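You operate a simulated robot arm through the tools that you are given. There is no shell and no other tool. Be economical: measure what you need, move in short steps, check, and stop when the job is done.

The job below is to be done with a simulated robot arm. You get a single attempt, and the scene is never put back.

TASK
Put the lids on the red and grey pots and push them back.
Fine: each pot its own lid; both pots end against the wall side of the cupboard top.
Where things are to end (x, y in the base frame): red pot within 0.04 m of [0.35, 0.64]; tall grey pot within 0.04 m of [0.6, 0.39].

It is judged by the outcome, as a careful person would: the job done as asked, and still so three seconds after it is handed in. It fails if anything else is knocked over, pushed out of place, dropped, spilled or broken. Lids that push on must go on centred and level and be pressed home; caps that screw on are set level and turned clockwise until they are tight.

THE ROBOT
A 7-joint arm with a two-finger parallel gripper, fixed in place. Base frame: the origin is at the foot of the arm, x ahead of it, y to its left, z up; the work surface is at about z = 0.8. Units: m, rad, N and s.
With the tool pointing down near the work surface it reaches from about 0.22 to 0.74 m from the base axis. Its first joint turns from -2.897 to 2.897 rad. Payload 1.57 kg.
Tool frame: the origin (TCP) lies between the finger pads and is the grasp point; the fingertips stand 0.03 m ahead of it; z points along the fingers, y is the line along which they close. Largest opening 0.11 m; finger width 0.024, thickness 0.012; the body of the gripper, 0.048 by 0.112 m, starts 0.078 m behind the TCP.
Orientation is that of the tool frame in the base frame, as a unit quaternion [x, y, z, w]. With the fingers straight down and closing along the base's y, the tool's x points along the base's -x, its y along +y and its z along -z.

THE INTERFACE
- The arm moves only by the tool move_arm. Its argument "targets" is a list of rows, each a list of 7 numbers: the shift along the tool's x, y, z in m, then the turn, a rotation vector about the tool's x, y, z in rad, then the finger opening in m, from 0 to 0.11. In form: [[tx, ty, tz, rx, ry, rz, gripper], ...]. A call has 1 to 12 rows; each row is the pose to reach, as a shift and turn from the pose commanded when the call began, along the tool's axes at that moment. A row lasts 0.2 s, in which the tool goes at most 0.05 m and 0.15 rad; a call with a longer step from one row to the next is refused whole, and so is a gripper value outside its range. A pose out of reach is approached as far as the arm can. The call stops where the force on the tool passes 40 N (or 10 N more than at its start, if that is more) or the arm is blocked; 0.2 s more then pass. Each finger travels about 0.045 m/s and halts on what it meets, pressing with about 39 N; the grip force reading is that of the motor and also rises with nothing between the fingers. The clock runs only during rows and for 0.2 s after the last one: add rows that repeat a pose to give the fingers time. The reply holds the time, the measured pose of the TCP, the force on the tool along the base axes, the opening and the grip force, in the units named above and with some noise, with the torque about the TCP (base axes, N m) and any sound that the robot's microphone picked up.
- Cameras (640 x 400 px; columns grow to the right, rows downward): "scene" is fixed at [0.2352, 0.4993, 1.5531]; the picture's right is [-0.55, -0.83, 0.00], its down [-0.76, 0.51, -0.40] and it looks along [0.33, -0.22, -0.92] (base axes); focal length 246 px, centre (320, 200). "wrist" rides on the gripper at [0.07, 0.016, -0.141] in the tool frame; the picture's right is [-0.23, 0.97, 0.00], its down [-0.86, -0.20, -0.48] and it looks along [-0.47, -0.11, 0.88] (tool axes); focal length 222 px, centre (320, 200).
- grab_frame(camera): a new picture of that camera. It takes no simulated time.
- raise_lower(by): slides the trunk up (or, below 0, down) by that many m; the arm rides with it, the base frame stays. It gives what a move gives, with no picture.
- probe_pixels(camera, pixels): for up to 12 pixels [column, row] of the newest picture of that camera ("zoom" is the newest enlarged one), the place [x, y, z] in the base frame of the surface seen there, good to about 0.003 m, but the place of the scene camera against the robot may be out by one fixed shift of up to 0.025 m in any direction. It takes no simulated time.
- close_up(camera, box): a new picture of the part [left, top, right, bottom] of that camera's present view, enlarged. It takes no simulated time.
- sign_off(): hands the job in; it is judged then, once.

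Keep the steps short. Do not move on a guess: measure, check each grasp and each placing, and mend mistakes. In all there are 80 turns and 34 pictures (those below and enlarged ones count). Leave the gripper open and the arm clear of the work at the hand-in unless told otherwise, and finish with a single line.

The tools are called after "Emit:" as name(argument=value, ...) on one line, values as JSON. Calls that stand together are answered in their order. move_arm: Moves the arm, as the interface text tells. Its arguments: {"type":"object","properties":{"targets":{"type":"array","items":{"type":"array","items":{"type":"number"}}}},"required":["targets"]} The other tools are called the same way: raise_lower (by) slides the trunk up or down; grab_frame (camera) takes a picture; probe_pixels (camera, pixels) gives the place of the surface under pixels of a picture; close_up (camera, box) takes an enlarged picture of a part of a camera's view; sign_off () hands the job in.

At the start:

```text
time_s: 0.0
ee_pos: [0.4203, 0.2198, 1.2012]
tcp_rot: [0.0, 1.0, 0.0, -0.001]
force: [0.8, 0.6, 0.1]
torque: [-0.01, 0.01, 0.0]
finger_gap: 0.1099
grasp_force: 0.1
trunk travel left (down, up): [-0.525, 0.065]
```

scene: 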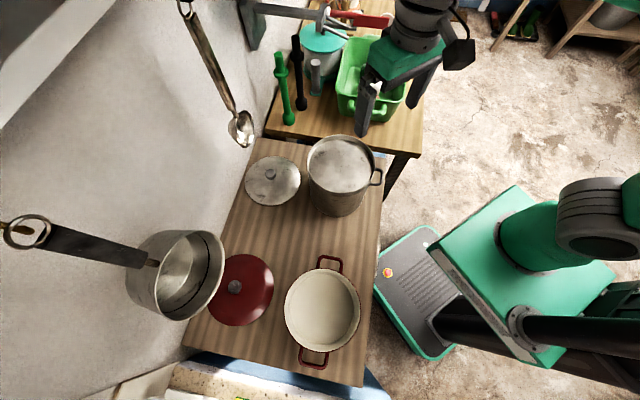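
wrist: 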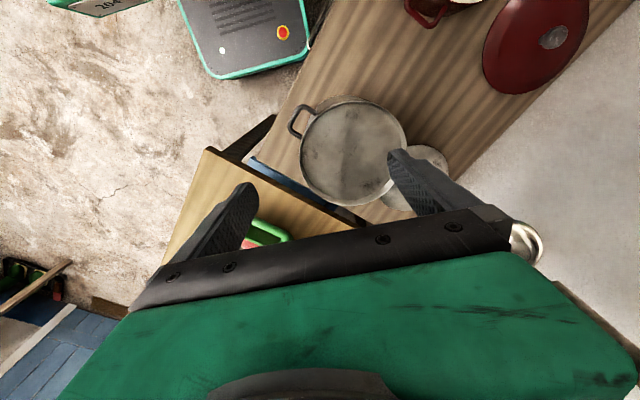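

The scene shows the red pot near (321,309), its lid at (240,288), the grey pot at (341,165) and its lid at (272,180). I'll measure these points and the wall.

Emit:
probe_pixels(camera="scene", pixels=[[234, 287], [271, 174], [286, 309], [359, 309], [322, 271], [322, 348], [330, 262], [313, 362], [308, 165], [374, 165], [341, 137], [376, 177]])

Emit:
probe_pixels(camera="scene", pixels=[[212, 288], [273, 288], [245, 256], [238, 324], [246, 180], [299, 180], [272, 158], [272, 203], [300, 230], [255, 225], [375, 300], [270, 145]])

Emit:
close_up(camera="scene", box=[180, 120, 420, 270])

Emit:
close_up(camera="scene", box=[140, 230, 400, 392])

```text
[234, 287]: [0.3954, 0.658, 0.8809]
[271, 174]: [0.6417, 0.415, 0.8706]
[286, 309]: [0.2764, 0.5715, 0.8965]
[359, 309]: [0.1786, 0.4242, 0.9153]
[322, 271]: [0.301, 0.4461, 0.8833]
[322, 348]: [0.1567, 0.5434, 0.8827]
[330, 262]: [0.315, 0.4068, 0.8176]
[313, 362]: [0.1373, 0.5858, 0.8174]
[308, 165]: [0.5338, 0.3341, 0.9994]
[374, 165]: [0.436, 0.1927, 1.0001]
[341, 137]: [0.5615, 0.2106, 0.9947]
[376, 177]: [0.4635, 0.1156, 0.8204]
```

```text
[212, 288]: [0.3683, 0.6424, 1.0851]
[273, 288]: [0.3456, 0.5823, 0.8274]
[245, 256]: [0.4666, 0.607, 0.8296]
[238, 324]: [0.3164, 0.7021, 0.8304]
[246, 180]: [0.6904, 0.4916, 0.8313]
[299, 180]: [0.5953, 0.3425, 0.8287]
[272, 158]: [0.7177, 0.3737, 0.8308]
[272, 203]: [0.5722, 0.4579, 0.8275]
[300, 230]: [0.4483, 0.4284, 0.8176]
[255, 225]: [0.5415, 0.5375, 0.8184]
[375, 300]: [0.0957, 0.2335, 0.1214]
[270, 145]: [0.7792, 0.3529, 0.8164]
```

```text
2.67 times, centred on (300, 195) of scene
```

zoom: 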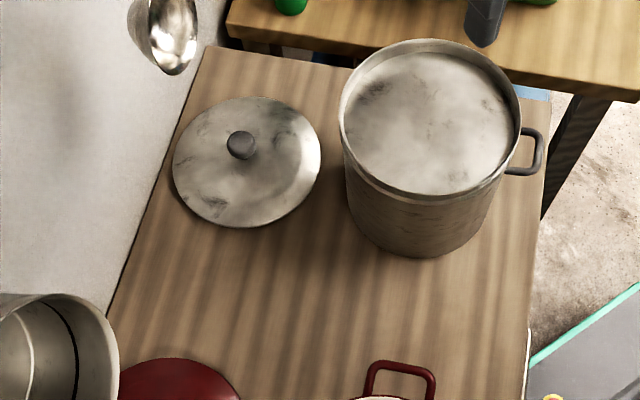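

```text
2.46 times, centred on (270, 311) of scene
```

zoom: 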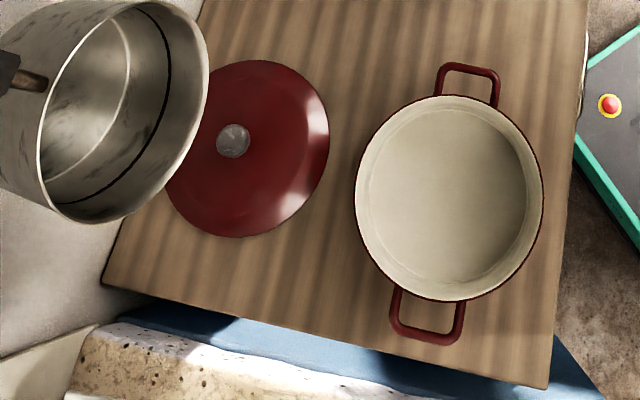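

The hanging saucepan overhangs the red lid and the target. I'll measure the pan, the wall edge, the pot interior and the lid knobs.

Emit:
probe_pixels(camera="scene", pixels=[[224, 268], [205, 233], [170, 234], [130, 280], [158, 318], [205, 308], [185, 290], [150, 262], [100, 250], [20, 230], [240, 128], [200, 40]])

Emit:
probe_pixels(camera="scene", pixels=[[341, 165], [321, 309], [258, 138], [222, 230], [186, 345], [362, 386], [384, 160], [340, 190], [308, 170], [330, 195], [360, 190], [340, 212]])

Emit:
probe_pixels(camera="zoom", pixels=[[232, 132], [218, 140], [247, 140], [232, 155], [358, 200], [543, 200], [450, 97], [450, 298], [468, 67], [425, 338], [330, 140], [245, 236]])

```text
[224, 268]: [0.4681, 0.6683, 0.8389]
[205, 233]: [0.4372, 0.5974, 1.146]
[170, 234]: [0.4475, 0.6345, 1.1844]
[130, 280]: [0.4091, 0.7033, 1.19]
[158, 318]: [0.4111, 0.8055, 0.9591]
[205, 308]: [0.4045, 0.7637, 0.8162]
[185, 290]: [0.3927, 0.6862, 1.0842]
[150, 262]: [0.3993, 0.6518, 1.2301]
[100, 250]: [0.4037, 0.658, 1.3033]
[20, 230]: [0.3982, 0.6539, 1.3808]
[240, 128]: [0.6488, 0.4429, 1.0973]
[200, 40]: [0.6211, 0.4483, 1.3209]
```

```text
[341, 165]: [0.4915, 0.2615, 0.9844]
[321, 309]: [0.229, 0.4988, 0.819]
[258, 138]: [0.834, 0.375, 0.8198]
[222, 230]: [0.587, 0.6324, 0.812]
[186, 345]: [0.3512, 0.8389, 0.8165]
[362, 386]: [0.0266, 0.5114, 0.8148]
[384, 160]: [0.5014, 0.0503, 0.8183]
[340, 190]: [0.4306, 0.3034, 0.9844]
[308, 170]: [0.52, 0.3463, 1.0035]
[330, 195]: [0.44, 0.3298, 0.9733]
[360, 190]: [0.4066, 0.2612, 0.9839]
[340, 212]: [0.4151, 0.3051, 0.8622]
```

```text
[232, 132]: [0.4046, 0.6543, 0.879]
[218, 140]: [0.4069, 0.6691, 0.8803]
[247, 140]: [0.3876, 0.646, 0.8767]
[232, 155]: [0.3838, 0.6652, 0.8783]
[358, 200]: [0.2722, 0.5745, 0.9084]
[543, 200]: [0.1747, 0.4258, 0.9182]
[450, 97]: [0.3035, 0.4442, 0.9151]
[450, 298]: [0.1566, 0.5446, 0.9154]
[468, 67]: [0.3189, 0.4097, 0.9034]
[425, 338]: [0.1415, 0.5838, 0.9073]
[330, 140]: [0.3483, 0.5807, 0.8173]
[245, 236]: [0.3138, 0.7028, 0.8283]
```

Grey pot holds liquid (surface 0.984, rim 1.0), and a ladle and a pan hang over the lids. I'll compare the wrist camera's readings with the scene camera's to find the fixed shift.

Emit:
probe_pixels(camera="wrist", pixels=[[553, 38], [352, 152], [303, 150], [404, 150], [352, 100], [352, 205], [521, 235], [430, 155], [585, 22], [484, 55], [300, 122], [250, 220]])

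Emit:
close_up(camera="wrist", box=[240, 0, 640, 250])

Emit:
close_up(camera="scene", box=[160, 0, 320, 150])

```text
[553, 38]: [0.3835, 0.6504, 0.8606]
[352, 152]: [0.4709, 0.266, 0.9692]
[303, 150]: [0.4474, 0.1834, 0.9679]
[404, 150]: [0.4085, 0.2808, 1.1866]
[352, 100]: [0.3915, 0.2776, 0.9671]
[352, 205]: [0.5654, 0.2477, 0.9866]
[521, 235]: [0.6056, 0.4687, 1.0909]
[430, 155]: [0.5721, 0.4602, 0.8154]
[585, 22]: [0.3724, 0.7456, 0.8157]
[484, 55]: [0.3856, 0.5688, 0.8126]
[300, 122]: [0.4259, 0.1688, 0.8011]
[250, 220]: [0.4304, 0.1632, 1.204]
```

```text
1.60 times, centred on (440, 125) of wrist
```

zoom: 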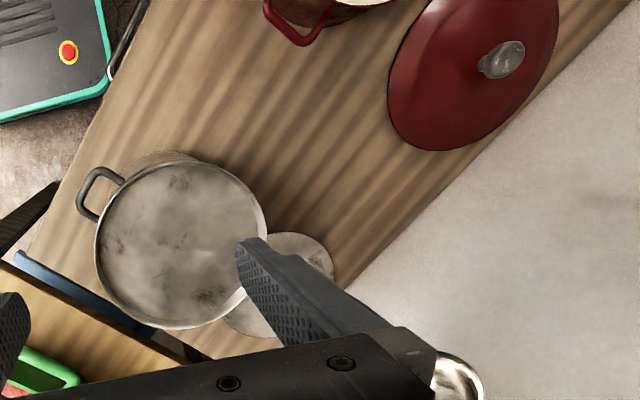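

```text
2.67 times, centred on (240, 75) of scene
```

zoom: 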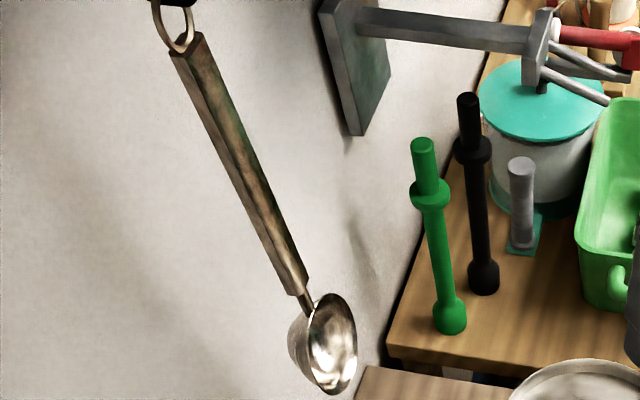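

The wrist camera reads about (0.010, 0.006, 0.017) lower than the scene camera. The wall normal is about (0.69, 0.72). I'll yaw the tool so its fingers close along the wall, staying in place high up.

Emit:
move_arm(targets=[[0, 0, 0, 0, 0, -0.134, 0.11], [0, 0, 0, 0, 0, -0.268, 0.11], [0, 0, 0, 0, 0, -0.402, 0.11], [0, 0, 0, 0, 0, -0.536, 0.11], [0, 0, 0, 0, 0, -0.67, 0.11], [0, 0, 0, 0, 0, -0.806, 0.11]])

Emit:
probe_pixels(camera="zoom", pixels=[[335, 390], [350, 345], [300, 345], [325, 298], [300, 285], [230, 130], [447, 325], [425, 145]])

```text
time_s: 1.4
ee_pos: [0.4202, 0.2191, 1.2011]
tcp_rot: [-0.393, 0.92, 0.0, 0.0]
force: [-0.2, -0.2, 0.3]
torque: [0.0, -0.01, 0.04]
finger_gap: 0.11
grasp_force: 0.1
trunk travel left (down, up): [-0.525, 0.065]
```

```text
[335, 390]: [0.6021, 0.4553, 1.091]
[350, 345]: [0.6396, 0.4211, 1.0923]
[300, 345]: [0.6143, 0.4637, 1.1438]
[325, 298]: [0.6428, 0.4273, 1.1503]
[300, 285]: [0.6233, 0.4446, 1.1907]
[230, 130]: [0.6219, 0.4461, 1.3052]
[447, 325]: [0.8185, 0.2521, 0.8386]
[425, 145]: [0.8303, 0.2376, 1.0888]
```

Yaw is right. Next I'll tilt the tool 0.52 rad so the fingers point toward the wall, then look.

Emit:
move_arm(targets=[[0, 0, 0, 0, -0.13, 0, 0.11], [0, 0, 0, 0, -0.26, 0, 0.11], [0, 0, 0, 0, -0.39, 0, 0.11], [0, 0, 0, 0, -0.52, 0, 0.11], [0, 0, 0, 0, -0.52, 0, 0.11]])

Emit:
grab_frame(camera="wrist")

```text
time_s: 2.6
ee_pos: [0.4206, 0.2194, 1.2016]
tcp_rot: [-0.378, 0.889, 0.102, 0.238]
force: [0.5, -1.1, 0.1]
torque: [0.01, 0.0, 0.02]
finger_gap: 0.11
grasp_force: 0.1
trunk travel left (down, up): [-0.525, 0.065]
```

```text
27 pictures are left
```

wrist: 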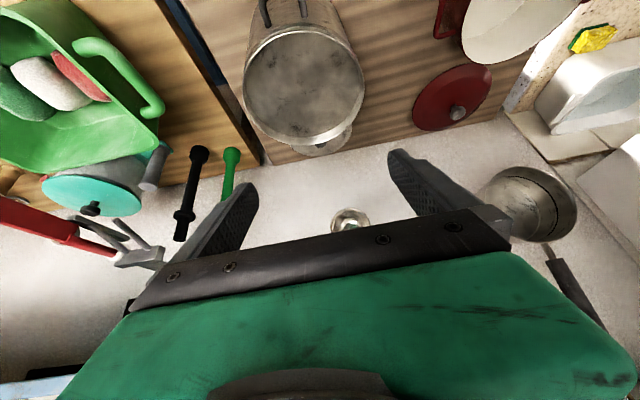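

The grey lid is hidden behind the pot, but the red lid and pot rims are visible. I'll probe rims and the hanging items.

Emit:
probe_pixels(camera="wrist", pixels=[[457, 113], [413, 105], [490, 85], [244, 90], [363, 90], [303, 40], [305, 142], [352, 228], [522, 238], [490, 205], [470, 45], [232, 160]])

```text
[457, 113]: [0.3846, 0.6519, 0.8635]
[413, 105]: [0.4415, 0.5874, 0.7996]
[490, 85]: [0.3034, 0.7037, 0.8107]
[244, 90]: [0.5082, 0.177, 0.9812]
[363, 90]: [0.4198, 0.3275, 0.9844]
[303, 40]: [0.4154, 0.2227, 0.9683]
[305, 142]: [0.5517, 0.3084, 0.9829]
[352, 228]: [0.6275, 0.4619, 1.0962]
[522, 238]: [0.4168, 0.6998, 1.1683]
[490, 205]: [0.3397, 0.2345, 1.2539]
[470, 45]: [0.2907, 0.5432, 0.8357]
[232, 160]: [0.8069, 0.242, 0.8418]
```

I'll approach the grey lid from the free middle of the table, leaning away from the ladle and the pot. That means untilting first, then yawing the other way while moving over.

Emit:
move_arm(targets=[[0, 0, 0, 0, 0.13, 0, 0.11], [0, 0, 0, 0, 0.26, 0, 0.11], [0, 0, 0, 0, 0.39, 0, 0.11], [0, 0, 0, 0, 0.52, 0, 0.11]])

Emit:
move_arm(targets=[[-0.028, 0.01, 0, 0, 0, 0.148, 0.11], [-0.057, 0.02, 0, 0, 0, 0.297, 0.11], [-0.085, 0.03, 0, 0, 0, 0.445, 0.11], [-0.114, 0.04, 0.0, 0, 0, 0.594, 0.11], [-0.142, 0.05, 0.02, 0, 0, 0.742, 0.11], [-0.17, 0.06, 0.04, 0, 0, 0.89, 0.11], [-0.2, 0.07, 0.07, 0, 0, 1.039, 0.11], [-0.227, 0.08, 0.1, 0, 0, 1.187, 0.11]])

Emit:
move_arm(targets=[[0, 0, 0, 0, -0.12, 0, 0.11], [0, 0, 0, 0, -0.24, 0, 0.11], [0, 0, 0, 0, -0.36, 0, 0.11], [0, 0, 0, 0, -0.48, 0, 0.11], [0, 0, 0, 0, -0.6, 0, 0.11]])

Emit:
grab_frame(camera="wrist")

```text
time_s: 3.6
ee_pos: [0.4189, 0.2194, 1.2006]
tcp_rot: [-0.392, 0.92, 0.0, -0.002]
force: [-0.3, -0.5, -0.2]
torque: [0.01, 0.04, -0.03]
finger_gap: 0.1103
grasp_force: 0.0
trunk travel left (down, up): [-0.525, 0.065]
```

```text
time_s: 5.4
ee_pos: [0.5194, 0.4378, 1.1008]
tcp_rot: [0.19, 0.982, 0.0, 0.0]
force: [0.4, 0.7, 0.4]
torque: [-0.02, -0.03, -0.01]
finger_gap: 0.1098
grasp_force: 0.0
trunk travel left (down, up): [-0.525, 0.065]
```

```text
time_s: 6.6
ee_pos: [0.5191, 0.4366, 1.1005]
tcp_rot: [0.183, 0.955, -0.04, 0.231]
force: [-0.3, 0.8, -0.7]
torque: [0.0, 0.01, 0.01]
finger_gap: 0.1098
grasp_force: 0.1
out of reach, approached as far as the arm can: row 1, 5
trunk travel left (down, up): [-0.525, 0.065]
```

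```text
26 pictures are left
```

wrist: 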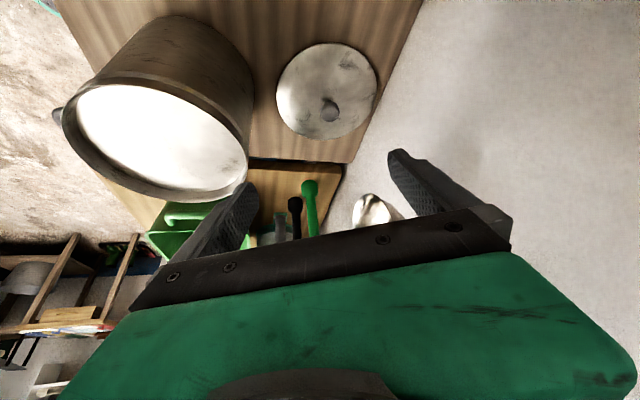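

The tilt stopped at about 0.47 rad; reach ran out. The grey lid is in clear view with its knob at (330,110), so I'll measure it.

Emit:
probe_pixels(camera="wrist", pixels=[[330, 105], [322, 110], [339, 110], [330, 118], [277, 92], [376, 80], [330, 44], [325, 138], [330, 95], [370, 210], [385, 200], [375, 222]])

Emit:
close_up(camera="wrist", box=[260, 30, 400, 150])

Emit:
grab_frame(camera="scene")

```text
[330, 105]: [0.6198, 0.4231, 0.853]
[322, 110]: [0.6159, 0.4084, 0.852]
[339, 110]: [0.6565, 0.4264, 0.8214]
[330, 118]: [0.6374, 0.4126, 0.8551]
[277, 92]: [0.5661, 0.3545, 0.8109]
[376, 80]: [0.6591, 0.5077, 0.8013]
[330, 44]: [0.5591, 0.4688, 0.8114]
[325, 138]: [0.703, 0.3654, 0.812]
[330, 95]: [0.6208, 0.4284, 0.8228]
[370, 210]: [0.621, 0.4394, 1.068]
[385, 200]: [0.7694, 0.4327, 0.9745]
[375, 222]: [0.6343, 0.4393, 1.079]
```

```text
3.33 times, centred on (330, 90) of wrist
```

zoom: 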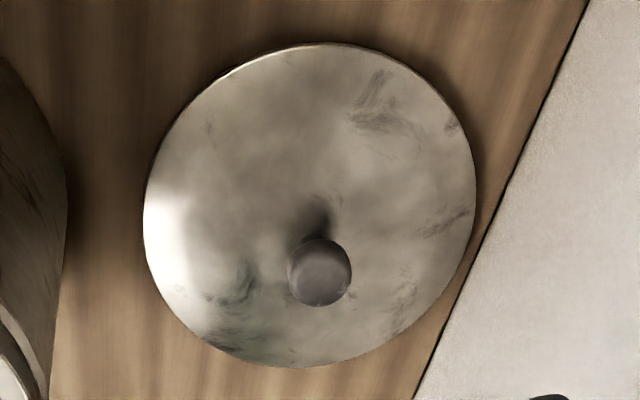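

```text
24 pictures are left
```

scene: 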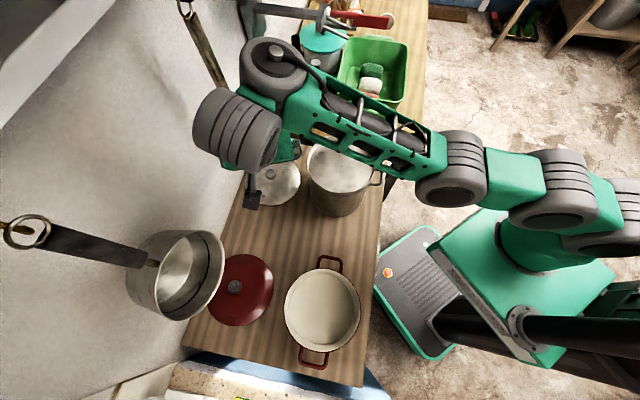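

Knob centre is about (0.628, 0.415), top 0.855, with the lid surface at 0.822. I'll lower the trunk 0.10 (the tool rides down to about 1.0, clear of the pot) to gain tilt range, then try the rest of the tilt.

Emit:
raise_lower(by=-0.1)

Emit:
move_arm(targets=[[0, 0, 0, 0, 0, 0, 0.11], [0, 0, 0, 0, 0, 0, 0.11]])

```text
time_s: 7.9
ee_pos: [0.5199, 0.437, 0.9996]
tcp_rot: [0.185, 0.955, -0.041, 0.23]
force: [-0.5, 0.0, -0.5]
torque: [-0.02, -0.03, -0.01]
finger_gap: 0.1098
grasp_force: 0.0
trunk travel left (down, up): [-0.425, 0.165]
```

```text
time_s: 8.5
ee_pos: [0.5183, 0.4359, 1.0009]
tcp_rot: [0.184, 0.955, -0.041, 0.23]
force: [-0.4, -0.1, -0.7]
torque: [-0.02, 0.02, 0.0]
finger_gap: 0.1102
grasp_force: 0.0
trunk travel left (down, up): [-0.425, 0.165]
```

The commanded pose equals the reached one. Now I'll raise the tool 0.05 m while tilting the remaining 0.13 rad.

Emit:
move_arm(targets=[[-0.0115, 0, -0.022, 0, -0.065, 0, 0.11], [-0.023, 0, -0.0445, 0, -0.13, 0, 0.11], [-0.023, 0, -0.0445, 0, -0.13, 0, 0.11]])

```text
time_s: 9.3
ee_pos: [0.5265, 0.4148, 1.044]
tcp_rot: [0.176, 0.951, -0.023, 0.251]
force: [1.0, -0.1, -0.3]
torque: [0.03, -0.03, 0.04]
finger_gap: 0.11
grasp_force: 0.2
out of reach, approached as far as the arm can: row 1, 2, 3
trunk travel left (down, up): [-0.425, 0.165]
```

Still limited, so this lean direction hits a joint limit. I'll measure how large the wrist is in the last scene picture, to judge ladle clearance with a 0.47 tilt.

Emit:
probe_pixels(camera="scene", pixels=[[200, 130], [225, 150], [215, 100], [262, 150], [275, 125], [255, 190], [290, 150], [245, 175], [240, 60], [235, 160]])

Emit:
close_up(camera="scene", box=[170, 20, 410, 220])

```text
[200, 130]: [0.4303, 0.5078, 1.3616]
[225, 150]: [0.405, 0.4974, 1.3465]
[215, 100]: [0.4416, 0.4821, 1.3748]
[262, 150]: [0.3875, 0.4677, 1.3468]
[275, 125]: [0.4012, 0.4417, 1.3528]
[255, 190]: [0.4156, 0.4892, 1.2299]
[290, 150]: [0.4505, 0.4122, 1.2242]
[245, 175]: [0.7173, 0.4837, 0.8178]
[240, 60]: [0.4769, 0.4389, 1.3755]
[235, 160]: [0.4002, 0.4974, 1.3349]
```

```text
2.00 times, centred on (290, 120) of scene
```

zoom: 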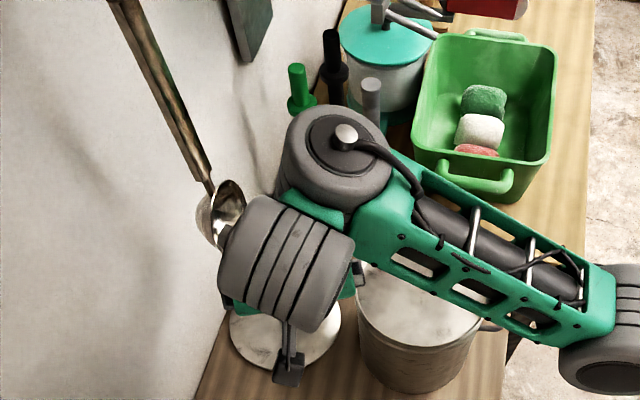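

The arm seems nearly stretched. I'll take a scene picture and measure joint positions to understand the reach limit.

Emit:
grab_frame(camera="scene")

Emit:
probe_pixels(camera="scene", pixels=[[270, 60], [300, 75], [340, 120], [400, 140], [450, 165], [515, 175], [560, 180], [610, 200], [630, 230], [270, 100], [235, 130], [215, 130]])

```text
22 pictures are left
```

scene: 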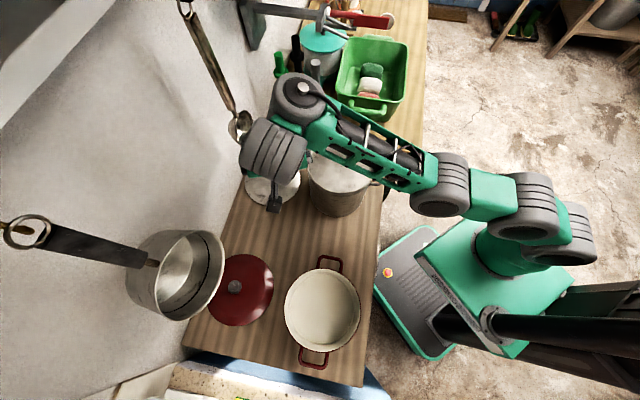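

```text
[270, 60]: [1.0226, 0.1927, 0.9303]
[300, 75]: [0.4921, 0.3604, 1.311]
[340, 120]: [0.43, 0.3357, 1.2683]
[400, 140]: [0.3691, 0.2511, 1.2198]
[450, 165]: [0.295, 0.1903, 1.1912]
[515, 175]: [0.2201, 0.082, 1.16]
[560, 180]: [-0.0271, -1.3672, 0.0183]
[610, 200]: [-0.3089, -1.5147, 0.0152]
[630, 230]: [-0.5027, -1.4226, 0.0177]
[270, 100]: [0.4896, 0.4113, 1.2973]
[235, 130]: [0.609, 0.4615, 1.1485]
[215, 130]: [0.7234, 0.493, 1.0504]
```

The arm stretches upward from a low shoulder, so reach improves lower down. I'll descend 0.13 m in the free space and then tilt.

Emit:
move_arm(targets=[[0.02, 0.005, 0.026, 0, 0, 0, 0.11], [0.04, 0.01, 0.052, 0, 0, 0, 0.11], [0.06, 0.014, 0.078, 0, 0, 0, 0.11], [0.081, 0.019, 0.104, 0, 0, 0, 0.11], [0.081, 0.019, 0.104, 0, 0, 0, 0.11]])

Emit:
move_arm(targets=[[0, 0, 0, -0.015, -0.05, 0, 0.11], [0, 0, 0, -0.03, -0.1, 0, 0.11], [0, 0, 0, -0.045, -0.15, 0, 0.11], [0, 0, 0, -0.045, -0.19, 0, 0.11], [0, 0, 0, -0.045, -0.19, 0, 0.11]])

```text
time_s: 10.5
ee_pos: [0.5204, 0.4519, 0.9274]
tcp_rot: [0.177, 0.953, -0.021, 0.246]
force: [-0.4, -0.3, 0.4]
torque: [0.05, -0.04, 0.03]
finger_gap: 0.1102
grasp_force: 0.1
out of reach, approached as far as the arm can: row 1, 2, 3, 4, 5
trunk travel left (down, up): [-0.425, 0.165]
```

```text
time_s: 11.7
ee_pos: [0.5227, 0.4514, 0.9255]
tcp_rot: [0.176, 0.953, -0.022, 0.245]
force: [0.2, -0.3, -0.6]
torque: [-0.01, 0.01, -0.02]
finger_gap: 0.11
grasp_force: 0.1
out of reach, approached as far as the arm can: row 1, 2, 3, 4, 5
trunk travel left (down, up): [-0.425, 0.165]
```

Lateral lean looks like a joint limit. I'll turn the lean 22° toward −x, closer to the arm's own direction, then try tilting more.

Emit:
move_arm(targets=[[0, 0, 0, -0.06, 0.005, -0.112, 0.11], [0, 0, 0, -0.12, 0.011, -0.223, 0.11], [0, 0, 0, -0.18, 0.016, -0.335, 0.11], [0, 0, 0, -0.18, 0.016, -0.335, 0.11]])

Emit:
move_arm(targets=[[0, 0, 0, 0, -0.07, 0, 0.11], [0, 0, 0, 0, -0.14, 0, 0.11], [0, 0, 0, 0, -0.2, 0, 0.11], [0, 0, 0, 0, -0.2, 0, 0.11]])

```text
time_s: 12.7
ee_pos: [0.5221, 0.4526, 0.9255]
tcp_rot: [0.177, 0.953, -0.023, 0.244]
force: [-0.6, -0.4, 1.2]
torque: [0.03, 0.0, -0.02]
finger_gap: 0.11
grasp_force: 0.1
out of reach, approached as far as the arm can: row 1, 2, 3, 4
trunk travel left (down, up): [-0.425, 0.165]
```

```text
time_s: 13.7
ee_pos: [0.5212, 0.452, 0.9248]
tcp_rot: [0.176, 0.953, -0.022, 0.245]
force: [-0.7, -0.8, -0.2]
torque: [-0.02, 0.03, -0.03]
finger_gap: 0.1099
grasp_force: 0.1
out of reach, approached as far as the arm can: row 1, 2, 3, 4
trunk travel left (down, up): [-0.425, 0.165]
```

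It seems stuck at a limit. I'll back out by untilting and rising to see how it responds.

Emit:
move_arm(targets=[[0, 0, -0.02, 0, 0.12, 0, 0.11], [0, 0, -0.04, 0, 0.24, 0, 0.11], [0, 0, -0.06, 0, 0.36, 0, 0.11], [0, 0, -0.08, 0, 0.5, 0, 0.11], [0, 0, -0.08, 0, 0.5, 0, 0.11]])

Emit:
grab_frame(camera="scene")

```text
time_s: 14.9
ee_pos: [0.4839, 0.4621, 0.9965]
tcp_rot: [0.176, 0.984, 0.022, 0.002]
force: [-0.5, 0.1, 0.9]
torque: [0.03, 0.0, 0.0]
finger_gap: 0.1102
grasp_force: 0.2
out of reach, approached as far as the arm can: row 4
trunk travel left (down, up): [-0.425, 0.165]
```

```text
21 pictures are left
```

scene: 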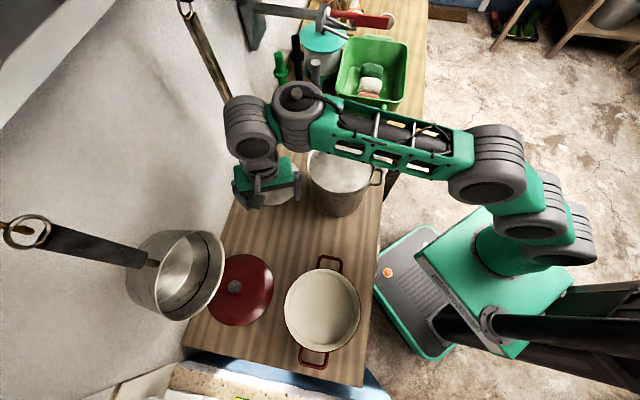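

Free again and vertical. I'll yaw to about 188° and then tilt, testing in place.

Emit:
move_arm(targets=[[0, 0, 0, 0, 0, -0.13, 0.11], [0, 0, 0, 0, 0, -0.26, 0.11], [0, 0, 0, 0, 0, -0.39, 0.11], [0, 0, 0, 0, 0, -0.5, 0.11], [0, 0, 0, 0, 0, -0.5, 0.11]])

Emit:
move_arm(targets=[[0, 0, 0, 0, -0.13, 0, 0.11], [0, 0, 0, 0, -0.26, 0, 0.11], [0, 0, 0, 0, -0.39, 0, 0.11], [0, 0, 0, 0, -0.52, 0, 0.11], [0, 0, 0, 0, -0.65, 0, 0.11], [0, 0, 0, 0, -0.65, 0, 0.11]])

```text
time_s: 16.1
ee_pos: [0.4858, 0.4622, 0.9953]
tcp_rot: [-0.072, 0.997, 0.02, 0.007]
force: [0.7, 0.3, 0.0]
torque: [0.02, -0.01, 0.03]
finger_gap: 0.1101
grasp_force: 0.0
trunk travel left (down, up): [-0.425, 0.165]
```

```text
time_s: 17.5
ee_pos: [0.4864, 0.4612, 0.9946]
tcp_rot: [-0.062, 0.943, 0.043, 0.325]
force: [-0.6, 0.4, 0.3]
torque: [-0.02, -0.01, -0.02]
finger_gap: 0.11
grasp_force: 0.1
out of reach, approached as far as the arm can: row 1
trunk travel left (down, up): [-0.425, 0.165]
```

Tilt 0.65 works at this yaw. For pot clearance I'll turn back about 0.28 rad toward the middle of the table and level the roll.

Emit:
move_arm(targets=[[0, 0, 0, 0.075, -0.004, 0.073, 0.11], [0, 0, 0, 0.15, -0.008, 0.147, 0.11], [0, 0, 0, 0.225, -0.0115, 0.22, 0.11], [0, 0, 0, 0.225, -0.0115, 0.22, 0.11]])

Emit:
grab_frame(camera="wrist")

```text
time_s: 18.5
ee_pos: [0.4866, 0.4607, 0.9936]
tcp_rot: [0.079, 0.941, -0.028, 0.329]
force: [-0.4, 0.6, 0.4]
torque: [-0.02, 0.03, 0.01]
finger_gap: 0.11
grasp_force: 0.1
trunk travel left (down, up): [-0.425, 0.165]
```

```text
20 pictures are left
```

wrist: 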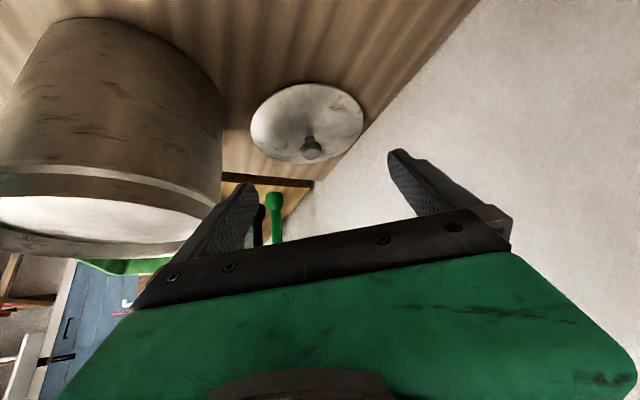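

Emit:
probe_pixels(camera="wrist", pixels=[[311, 152], [304, 150], [318, 150], [311, 144], [311, 158], [310, 137], [250, 132], [363, 112], [322, 84], [300, 163], [215, 215], [110, 205]])

```text
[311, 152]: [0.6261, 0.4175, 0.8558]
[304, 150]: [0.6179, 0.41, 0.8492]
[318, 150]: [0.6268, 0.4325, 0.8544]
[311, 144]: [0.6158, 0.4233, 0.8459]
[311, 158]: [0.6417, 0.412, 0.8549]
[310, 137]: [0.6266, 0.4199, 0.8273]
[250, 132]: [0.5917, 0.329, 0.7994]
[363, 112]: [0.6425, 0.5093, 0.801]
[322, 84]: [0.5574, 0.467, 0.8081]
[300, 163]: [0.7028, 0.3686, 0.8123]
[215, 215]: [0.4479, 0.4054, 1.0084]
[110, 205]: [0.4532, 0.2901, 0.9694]
```

Knob centre is about (0.628, 0.418), mid height 0.843. I'll move to the pre-grasp point 0.08 m back along the tool axis.

Emit:
move_arm(targets=[[-0.0076, -0.0063, 0.0367, 0, 0, 0, 0.11], [-0.0152, -0.0127, 0.0733, 0, 0, 0, 0.11], [-0.0228, -0.019, 0.11, 0, 0, 0, 0.11], [-0.0228, -0.019, 0.11, 0, 0, 0, 0.08]])

Emit:
grab_frame(camera="scene")

Emit:
grab_frame(camera="wrist")

```text
time_s: 19.5
ee_pos: [0.567, 0.428, 0.9239]
tcp_rot: [0.079, 0.941, -0.028, 0.329]
force: [0.3, 0.5, 0.3]
torque: [0.0, 0.03, -0.02]
finger_gap: 0.0797
grasp_force: 0.0
trunk travel left (down, up): [-0.425, 0.165]
```

```text
19 pictures are left
```

scene: 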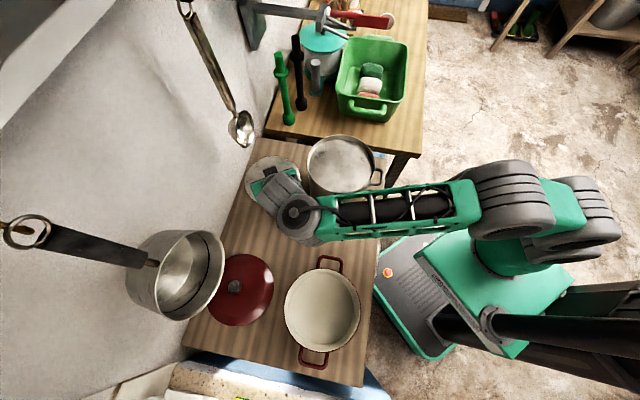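

```text
18 pictures are left
```

wrist: 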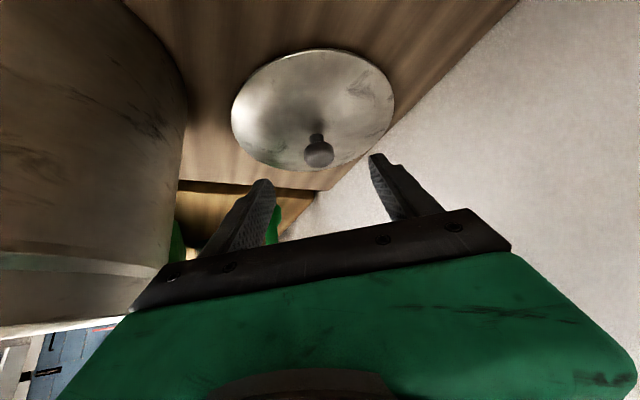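

Aligned: the knob lies on the tool axis. I'll advance 0.083 m along it with the fingers at 0.07.

Emit:
move_arm(targets=[[0, 0, 0.02, 0, 0, 0, 0.075], [0, 0, 0.04, 0, 0, 0, 0.07], [0, 0, 0.06, 0, 0, 0, 0.07], [0, 0, 0.075, 0, 0, 0, 0.07], [0, 0, 0.083, 0, 0, 0, 0.07]])

Emit:
grab_frame(camera="wrist")

```text
time_s: 20.7
ee_pos: [0.6177, 0.4204, 0.8593]
tcp_rot: [0.08, 0.941, -0.028, 0.329]
force: [-0.2, -0.2, -0.3]
torque: [0.01, -0.01, 0.03]
finger_gap: 0.07
grasp_force: 0.0
trunk travel left (down, up): [-0.425, 0.165]
```

```text
17 pictures are left
```

wrist: 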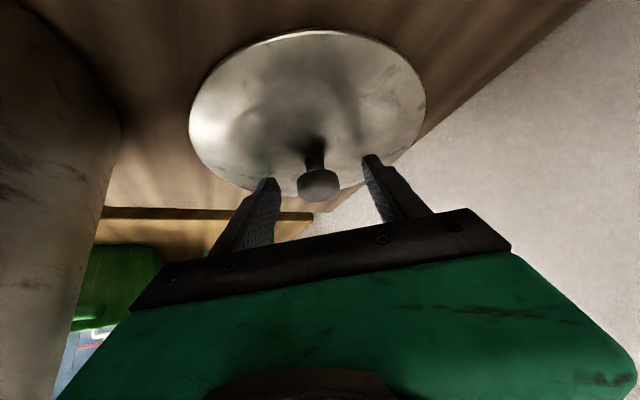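

The knob sits centred between the fingers. Closing now.

Emit:
move_arm(targets=[[0, 0, 0, 0, 0, 0, 0.0], [0, 0, 0, 0, 0, 0, 0.0], [0, 0, 0, 0, 0, 0, 0.0], [0, 0, 0, 0, 0, 0, 0.0], [0, 0, 0, 0, 0, 0, 0.0]])

```text
time_s: 21.9
ee_pos: [0.6169, 0.4227, 0.8584]
tcp_rot: [0.079, 0.941, -0.028, 0.329]
force: [0.6, -0.2, 0.1]
torque: [-0.02, -0.04, -0.02]
finger_gap: 0.0328
grasp_force: 39.0
trunk travel left (down, up): [-0.425, 0.165]
```

Gripped at 0.033 m. Lifting 0.03 m straight up to test.

Emit:
move_arm(targets=[[-0.006, 0, -0.008, 0, 0, 0, 0.0], [-0.0125, 0, -0.0157, 0, 0, 0, 0.0], [-0.0187, 0, -0.0235, 0, 0, 0, 0.0], [-0.0187, 0, -0.0235, 0, 0, 0, 0.0]])

Emit:
grab_frame(camera="wrist")

```text
time_s: 22.9
ee_pos: [0.6184, 0.4217, 0.8885]
tcp_rot: [0.079, 0.941, -0.028, 0.328]
force: [-0.7, -0.4, 0.1]
torque: [0.01, -0.02, -0.02]
finger_gap: 0.0
grasp_force: 21.0
trunk travel left (down, up): [-0.425, 0.165]
```

```text
16 pictures are left
```

wrist: 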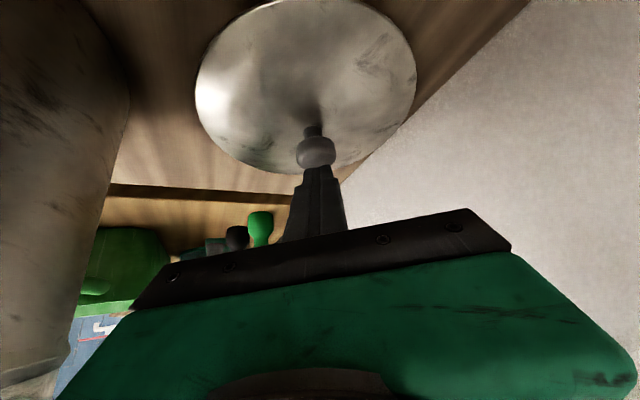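

The grip slipped off the mushroom-shaped knob; the lid is still in place. I'll reopen and go about 8 mm deeper.

Emit:
move_arm(targets=[[0, 0, 0, 0, 0, 0, 0.07], [0, 0, 0, 0, 0, 0, 0.07], [0, 0, 0, 0, 0, 0, 0.07], [0, 0, 0, 0, 0, 0, 0.07], [0.0063, -0.0008, 0.0106, 0, 0, 0, 0.07], [0.0126, -0.0016, 0.0211, 0, 0, 0, 0.07], [0.0188, -0.0024, 0.0317, 0, 0, 0, 0.07]])

Emit:
close_up(camera="wrist", box=[240, 120, 400, 240])

```text
time_s: 24.5
ee_pos: [0.6227, 0.4179, 0.8526]
tcp_rot: [0.079, 0.941, -0.027, 0.328]
force: [-0.2, -0.2, 0.5]
torque: [0.01, 0.01, 0.0]
finger_gap: 0.07
grasp_force: 0.1
trunk travel left (down, up): [-0.425, 0.165]
```

```text
3.33 times, centred on (320, 180) of wrist
```

zoom: 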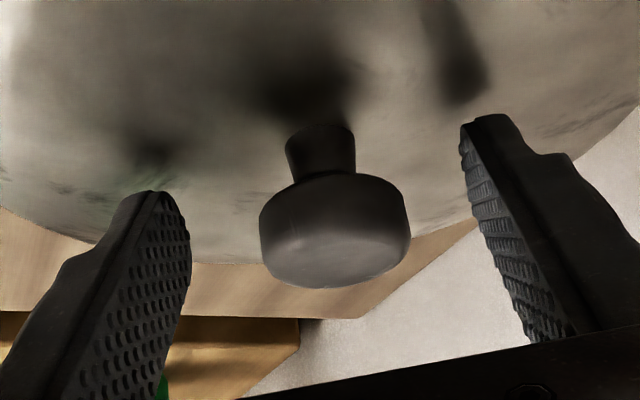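

The knob head now sits well between the textured pads. Closing again.

Emit:
move_arm(targets=[[0, 0, 0, 0, 0, 0, 0.0], [0, 0, 0, 0, 0, 0, 0.0], [0, 0, 0, 0, 0, 0, 0.0], [0, 0, 0, 0, 0, 0, 0.0], [0, 0, 0, 0, 0, 0, 0.0], [0, 0, 0, 0, 0, 0, 0.0]])

Emit:
move_arm(targets=[[-0.003, 0, -0.004, 0, 0, 0, 0.0], [-0.006, 0, -0.008, 0, 0, 0, 0.0], [-0.0095, 0, -0.012, 0, 0, 0, 0.0], [-0.0125, 0, -0.0157, 0, 0, 0, 0.0]])

```text
time_s: 25.9
ee_pos: [0.6229, 0.4177, 0.8522]
tcp_rot: [0.079, 0.941, -0.027, 0.329]
force: [2.2, 2.3, 6.4]
torque: [-0.04, -0.09, 0.07]
finger_gap: 0.0326
grasp_force: 39.4
trunk travel left (down, up): [-0.425, 0.165]
```

```text
time_s: 26.9
ee_pos: [0.6231, 0.4172, 0.8716]
tcp_rot: [0.078, 0.941, -0.027, 0.328]
force: [0.5, 0.4, -1.5]
torque: [-0.03, 0.02, -0.03]
finger_gap: 0.0328
grasp_force: 38.3
trunk travel left (down, up): [-0.425, 0.165]
```

Held (gap 0.0328, load about 1.5 N). Now slide it sideways to the free middle, low under the ladle.

Emit:
move_arm(targets=[[0.0216, 0.0076, -0.0198, 0, 0, 0, 0.0], [0.0432, 0.0152, -0.0396, 0, 0, 0, 0.0], [0.0648, 0.0228, -0.0594, 0, 0, 0, 0.0], [0.0864, 0.0304, -0.0792, 0, 0, 0, 0.0], [0.108, 0.038, -0.099, 0, 0, 0, 0.0]])

Emit:
grab_frame(camera="wrist")

```text
time_s: 28.1
ee_pos: [0.4838, 0.4784, 0.8802]
tcp_rot: [0.079, 0.941, -0.027, 0.328]
force: [0.3, -0.1, -1.1]
torque: [0.0, 0.01, 0.01]
finger_gap: 0.0328
grasp_force: 39.5
trunk travel left (down, up): [-0.425, 0.165]
```

```text
14 pictures are left
```

wrist: 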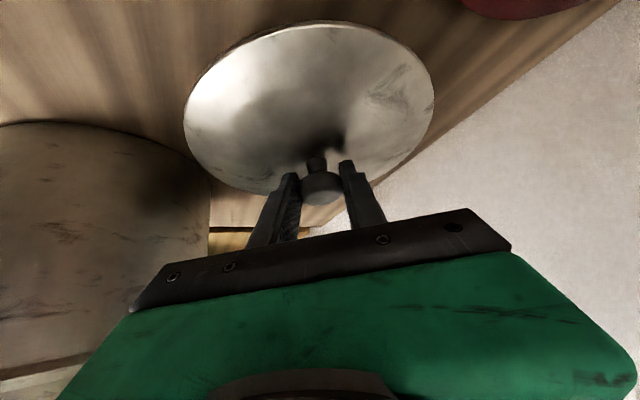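

The lid is held. I'll measure its levelness and its offset from the TCP.

Emit:
probe_pixels(camera="wrist", pixels=[[188, 100], [431, 100], [310, 24], [230, 45], [395, 45], [275, 190], [390, 172], [322, 185], [320, 192], [205, 140], [422, 140]])

```text
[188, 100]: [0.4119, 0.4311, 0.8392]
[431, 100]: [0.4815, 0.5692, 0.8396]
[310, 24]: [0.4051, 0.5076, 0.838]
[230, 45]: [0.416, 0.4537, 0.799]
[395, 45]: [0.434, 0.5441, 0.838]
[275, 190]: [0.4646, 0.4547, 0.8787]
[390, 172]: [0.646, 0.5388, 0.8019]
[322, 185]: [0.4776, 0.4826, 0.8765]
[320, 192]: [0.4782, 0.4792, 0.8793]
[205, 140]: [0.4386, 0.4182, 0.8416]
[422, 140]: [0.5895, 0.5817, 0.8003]
```

The lid is level, with its centre at TCP+(0.006, 0). Grey pot centre fits to (0.477, 0.259), radius 0.089. I'll raise the lid here first.

Emit:
move_arm(targets=[[-0.0203, 0, -0.0255, 0, 0, 0, 0.0], [-0.0406, 0, -0.0509, 0, 0, 0, 0.0], [-0.0609, 0, -0.0764, 0, 0, 0, 0.0], [-0.0811, 0, -0.1018, 0, 0, 0, 0.0], [-0.1014, 0, -0.1273, 0, 0, 0, 0.0], [-0.1217, 0, -0.1527, 0, 0, 0, 0.0]])

Emit:
move_arm(targets=[[-0.0031, -0.0363, 0.0025, 0, 0, 0, 0.0], [-0.0061, -0.0727, 0.005, 0, 0, 0, 0.0], [-0.0092, -0.109, 0.0075, 0, 0, 0, 0.0], [-0.0123, -0.1453, 0.01, 0, 0, 0, 0.0], [-0.0153, -0.1817, 0.0125, 0, 0, 0, 0.0], [-0.0184, -0.218, 0.015, 0, 0, 0, 0.0], [-0.0184, -0.218, 0.015, 0, 0, 0, 0.0]])

Emit:
close_up(camera="scene", box=[250, 80, 410, 230])

```text
time_s: 29.5
ee_pos: [0.4796, 0.4684, 1.0686]
tcp_rot: [0.079, 0.941, -0.027, 0.328]
force: [0.6, -0.7, -1.2]
torque: [-0.04, 0.01, 0.0]
finger_gap: 0.0326
grasp_force: 39.0
out of reach, approached as far as the arm can: row 6
trunk travel left (down, up): [-0.425, 0.165]
```

```text
time_s: 31.1
ee_pos: [0.4659, 0.2477, 1.0706]
tcp_rot: [0.08, 0.94, -0.028, 0.329]
force: [0.1, -0.3, -0.6]
torque: [-0.01, 0.0, 0.06]
finger_gap: 0.0325
grasp_force: 38.8
trunk travel left (down, up): [-0.425, 0.165]
```

```text
2.67 times, centred on (330, 155) of scene
```

zoom: 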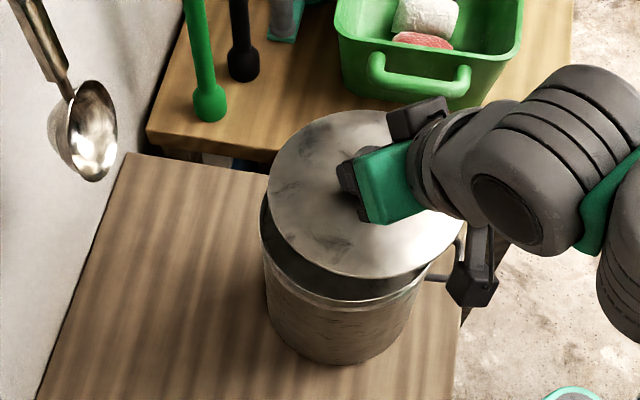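

The lid hovers over the pot, slightly off. I'll measure the lid rim and pot rim in the same picture.

Emit:
probe_pixels(camera="zoom", pixels=[[270, 190], [285, 150], [340, 114], [300, 245], [345, 272], [400, 274], [440, 252], [375, 112], [275, 270], [320, 301], [370, 306], [415, 287]])

```text
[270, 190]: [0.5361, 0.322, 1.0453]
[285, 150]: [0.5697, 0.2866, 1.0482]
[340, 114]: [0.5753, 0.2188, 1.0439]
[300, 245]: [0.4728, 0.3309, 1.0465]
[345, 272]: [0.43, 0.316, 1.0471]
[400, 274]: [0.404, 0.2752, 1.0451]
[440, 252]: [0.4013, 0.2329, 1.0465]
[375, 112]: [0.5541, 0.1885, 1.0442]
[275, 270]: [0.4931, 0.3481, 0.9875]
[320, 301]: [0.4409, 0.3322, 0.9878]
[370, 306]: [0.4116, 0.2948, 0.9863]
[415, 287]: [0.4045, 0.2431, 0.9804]
```

The two estimates differ by some mm, so I'll use a wrist picture for a better check.

Emit:
grab_frame(camera="wrist")

```text
12 pictures are left
```

wrist: 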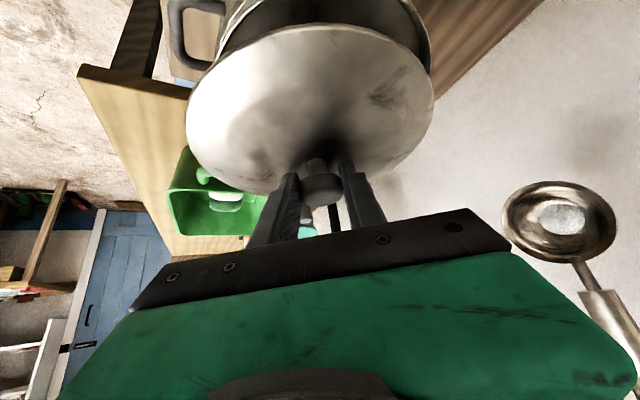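

Emit:
probe_pixels(camera="wrist", pixels=[[189, 110], [432, 100], [310, 28], [235, 53], [395, 50], [205, 150], [425, 128], [240, 180], [220, 45], [432, 55], [412, 8], [428, 30]])

Emit:
probe_pixels(camera="wrist", pixels=[[430, 68], [420, 20], [232, 15], [238, 8], [406, 2], [424, 38], [210, 68], [222, 35], [194, 85], [200, 72], [418, 74], [300, 165]])

```text
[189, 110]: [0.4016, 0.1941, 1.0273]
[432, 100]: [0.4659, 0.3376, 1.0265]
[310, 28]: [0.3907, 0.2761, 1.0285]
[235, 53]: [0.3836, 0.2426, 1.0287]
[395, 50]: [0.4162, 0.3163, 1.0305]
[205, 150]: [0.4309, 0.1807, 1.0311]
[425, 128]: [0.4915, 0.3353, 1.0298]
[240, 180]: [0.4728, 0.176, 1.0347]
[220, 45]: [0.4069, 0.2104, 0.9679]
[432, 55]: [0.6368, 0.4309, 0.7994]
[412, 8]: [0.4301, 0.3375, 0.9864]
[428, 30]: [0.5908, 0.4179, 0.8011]
```

```text
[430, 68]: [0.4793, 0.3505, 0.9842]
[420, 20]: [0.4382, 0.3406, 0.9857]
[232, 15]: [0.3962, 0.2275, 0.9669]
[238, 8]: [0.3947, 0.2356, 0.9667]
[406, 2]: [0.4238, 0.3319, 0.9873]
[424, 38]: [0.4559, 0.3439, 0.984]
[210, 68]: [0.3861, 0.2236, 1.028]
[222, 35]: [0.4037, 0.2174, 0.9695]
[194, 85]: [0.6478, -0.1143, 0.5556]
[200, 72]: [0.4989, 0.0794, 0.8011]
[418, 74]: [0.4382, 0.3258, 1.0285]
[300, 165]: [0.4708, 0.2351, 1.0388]
```

The wrist readings give lid centre (0.472, 0.2485) and pot centre (0.477, 0.261). I'll shift by (0.005, 0.012) and lower to just above contact.

Emit:
move_arm(targets=[[-0.0023, 0.0127, 0.0018, 0, 0, 0, 0.0], [-0.0023, 0.0127, 0.0018, 0, 0, 0, 0.0], [0.0035, 0.0127, 0.009, 0, 0, 0, 0.0], [0.0089, 0.0127, 0.0158, 0, 0, 0, 0.0], [0.0139, 0.0127, 0.0222, 0, 0, 0, 0.0], [0.0139, 0.0127, 0.0222, 0, 0, 0, 0.0]])

```text
time_s: 32.5
ee_pos: [0.474, 0.2606, 1.0447]
tcp_rot: [0.079, 0.941, -0.028, 0.329]
force: [-0.2, 0.4, -1.5]
torque: [-0.01, 0.0, 0.0]
finger_gap: 0.0326
grasp_force: 39.2
trunk travel left (down, up): [-0.425, 0.165]
```

Lid about 2–3 mm far in x. I'll correct that and lower in 4 mm steps.

Emit:
move_arm(targets=[[0.0015, 0, -0.0012, 0, 0, 0, 0.0], [0.004, 0, 0.0019, 0, 0, 0, 0.0], [0.0065, 0, 0.005, 0, 0, 0, 0.0], [0.009, 0, 0.0081, 0, 0, 0, 0.0], [0.0103, 0, 0.0097, 0, 0, 0, 0.0]])

```text
time_s: 33.7
ee_pos: [0.4704, 0.2603, 1.0315]
tcp_rot: [0.081, 0.94, -0.025, 0.33]
force: [0.5, -1.5, 15.2]
torque: [-0.2, 1.07, 0.07]
finger_gap: 0.0325
grasp_force: 38.7
trunk travel left (down, up): [-0.425, 0.165]
```

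Contact of 15 N on the −x side: the lid's inner lip rests on the rim there, so it must go +x. I'll lift 5 mm, shift +4 mm in x and lower again.

Emit:
move_arm(targets=[[-0.0031, 0, -0.0039, 0, 0, 0, 0.0], [-0.0062, 0, -0.0014, 0, 0, 0, 0.0], [-0.0062, 0, -0.0014, 0, 0, 0, 0.0], [-0.0043, 0, 0.0009, 0, 0, 0, 0.0], [-0.0031, 0, 0.0025, 0, 0, 0, 0.0]])

```text
time_s: 34.9
ee_pos: [0.4733, 0.2602, 1.0319]
tcp_rot: [0.079, 0.94, -0.026, 0.331]
force: [-11.9, 1.0, 18.5]
torque: [-0.27, 0.91, 0.03]
finger_gap: 0.0328
grasp_force: 39.4
trunk travel left (down, up): [-0.425, 0.165]
```

Now the vertical load is nearly centred but a sideways load of 12 N shows. I'll relax 3 mm in −x and look.

Emit:
move_arm(targets=[[0.0012, 0, -0.0009, 0, 0, 0, 0.0], [0.0023, 0, -0.0018, 0, 0, 0, 0.0]])

Emit:
grab_frame(camera="wrist")

```text
time_s: 35.5
ee_pos: [0.4738, 0.2602, 1.0325]
tcp_rot: [0.08, 0.94, -0.025, 0.331]
force: [4.8, 4.4, 26.6]
torque: [-0.22, 0.03, 0.31]
finger_gap: 0.0327
grasp_force: 39.0
trunk travel left (down, up): [-0.425, 0.165]
```

```text
11 pictures are left
```

wrist: 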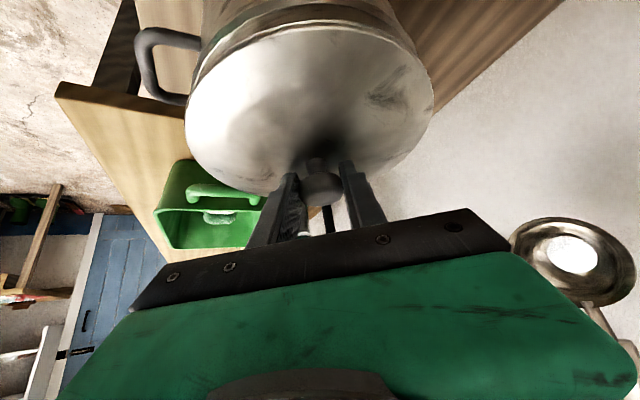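

Torque is near zero and the load is centred at 26 N. I'll check the lid rim heights against the pot rim.

Emit:
probe_pixels(camera="wrist", pixels=[[190, 108], [430, 100], [310, 30], [235, 52], [395, 52], [240, 180], [300, 24], [235, 42], [390, 40], [425, 70], [405, 155], [200, 75]])

```text
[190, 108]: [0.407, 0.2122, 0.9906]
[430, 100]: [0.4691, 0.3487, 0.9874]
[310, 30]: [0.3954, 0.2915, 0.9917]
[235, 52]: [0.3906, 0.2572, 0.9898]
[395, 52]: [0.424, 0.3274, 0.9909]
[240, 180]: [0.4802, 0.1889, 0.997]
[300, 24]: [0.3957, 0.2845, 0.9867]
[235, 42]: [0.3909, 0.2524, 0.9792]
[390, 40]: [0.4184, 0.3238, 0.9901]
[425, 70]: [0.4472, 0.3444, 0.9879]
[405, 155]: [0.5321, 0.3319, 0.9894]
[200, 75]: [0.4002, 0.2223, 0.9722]
```

The lid rim is level at 0.990 with its lip inside the rim (0.984). I'll release and back off along the tool axis, then untilt.

Emit:
move_arm(targets=[[0, 0, 0, 0, 0, 0, 0.07], [0, 0, 0, 0, 0, 0, 0.08], [0, 0, 0, 0, 0, 0, 0.08], [0, 0, 0, 0, 0, 0, 0.08], [0, 0, -0.03, 0, 0, 0, 0.08], [0, 0, -0.06, 0, 0, 0, 0.05], [0, 0, -0.1, 0, 0, 0, 0.0]])

Emit:
move_arm(targets=[[0, 0, 0, 0, 0.13, 0, 0.0], [0, 0, 0, 0, 0.26, 0, 0.0], [0, 0, 0, 0, 0.39, 0, 0.0], [0, 0, 0, 0, 0.52, 0, 0.0], [0, 0, 0, 0, 0.667, 0, 0.0], [0, 0, 0, 0, 0.667, 0, 0.0]])

```text
time_s: 36.3
ee_pos: [0.4726, 0.2613, 1.0316]
tcp_rot: [0.079, 0.94, -0.024, 0.33]
force: [1.4, -0.1, 0.8]
torque: [-0.03, -0.01, 0.04]
finger_gap: 0.0798
grasp_force: 0.0
trunk travel left (down, up): [-0.425, 0.165]
stopped in row 3: the force on the tool passed its limit at 41 N (the readings are from after the stop); the commanded pose is now the measured one
```

```text
time_s: 37.7
ee_pos: [0.4737, 0.2629, 1.0329]
tcp_rot: [0.083, 0.997, 0.003, 0.005]
force: [4.0, 1.9, 7.8]
torque: [-0.24, -0.59, -0.01]
finger_gap: 0.033
grasp_force: 39.0
trunk travel left (down, up): [-0.425, 0.165]
```

The release had tripped the force limit, and the second move closed on the knob again while untilting in place; forces are small. I'll open now and rise straight up.

Emit:
move_arm(targets=[[0, 0, 0, 0, 0, 0, 0.04], [0, 0, 0, 0, 0, 0, 0.06], [0, 0, 0, 0, 0, 0, 0.07], [0, 0, 0, 0, 0, 0, 0.07]])

Emit:
move_arm(targets=[[0, 0, -0.02, 0, 0, 0, 0.07], [0, 0, -0.045, 0, 0, 0, 0.07], [0, 0, -0.07, 0, 0, 0, 0.07], [0.02, 0, -0.11, 0, 0, 0, 0.07]])

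Emit:
close_up(camera="scene", box=[270, 110, 410, 230])

```text
time_s: 38.7
ee_pos: [0.4736, 0.2621, 1.0317]
tcp_rot: [0.083, 0.997, 0.002, 0.005]
force: [0.0, 0.4, -0.6]
torque: [-0.02, -0.01, 0.0]
finger_gap: 0.07
grasp_force: 0.1
trunk travel left (down, up): [-0.425, 0.165]
```

```text
time_s: 39.7
ee_pos: [0.4501, 0.2639, 1.1411]
tcp_rot: [0.082, 0.997, 0.004, 0.005]
force: [0.5, 0.3, 0.3]
torque: [0.0, 0.05, 0.02]
finger_gap: 0.07
grasp_force: 0.1
trunk travel left (down, up): [-0.425, 0.165]
```

```text
3.33 times, centred on (340, 170) of scene
```

zoom: 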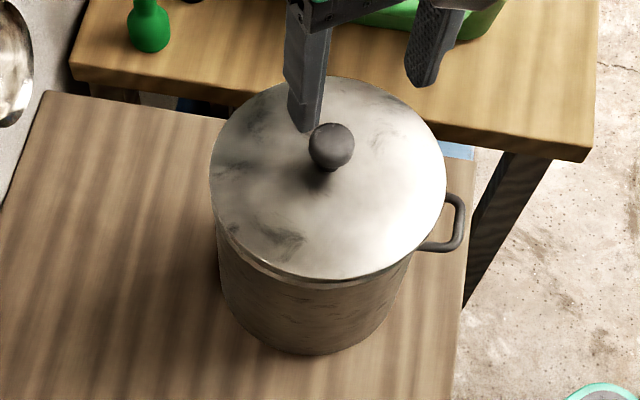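

The lid sits centred. I'll measure the knob and lid rim to check that it's seated.

Emit:
probe_pixels(camera="zoom", pixels=[[332, 135], [332, 145], [214, 180], [442, 180], [330, 275], [270, 95], [240, 245], [410, 250], [330, 284], [300, 205], [400, 110]])

```text
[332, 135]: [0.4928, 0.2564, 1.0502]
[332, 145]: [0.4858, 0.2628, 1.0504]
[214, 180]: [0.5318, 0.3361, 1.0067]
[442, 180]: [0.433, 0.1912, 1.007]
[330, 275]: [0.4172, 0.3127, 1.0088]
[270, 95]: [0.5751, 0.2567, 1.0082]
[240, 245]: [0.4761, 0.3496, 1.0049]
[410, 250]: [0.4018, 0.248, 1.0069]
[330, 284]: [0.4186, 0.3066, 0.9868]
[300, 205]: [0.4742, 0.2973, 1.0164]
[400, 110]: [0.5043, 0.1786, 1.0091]
```

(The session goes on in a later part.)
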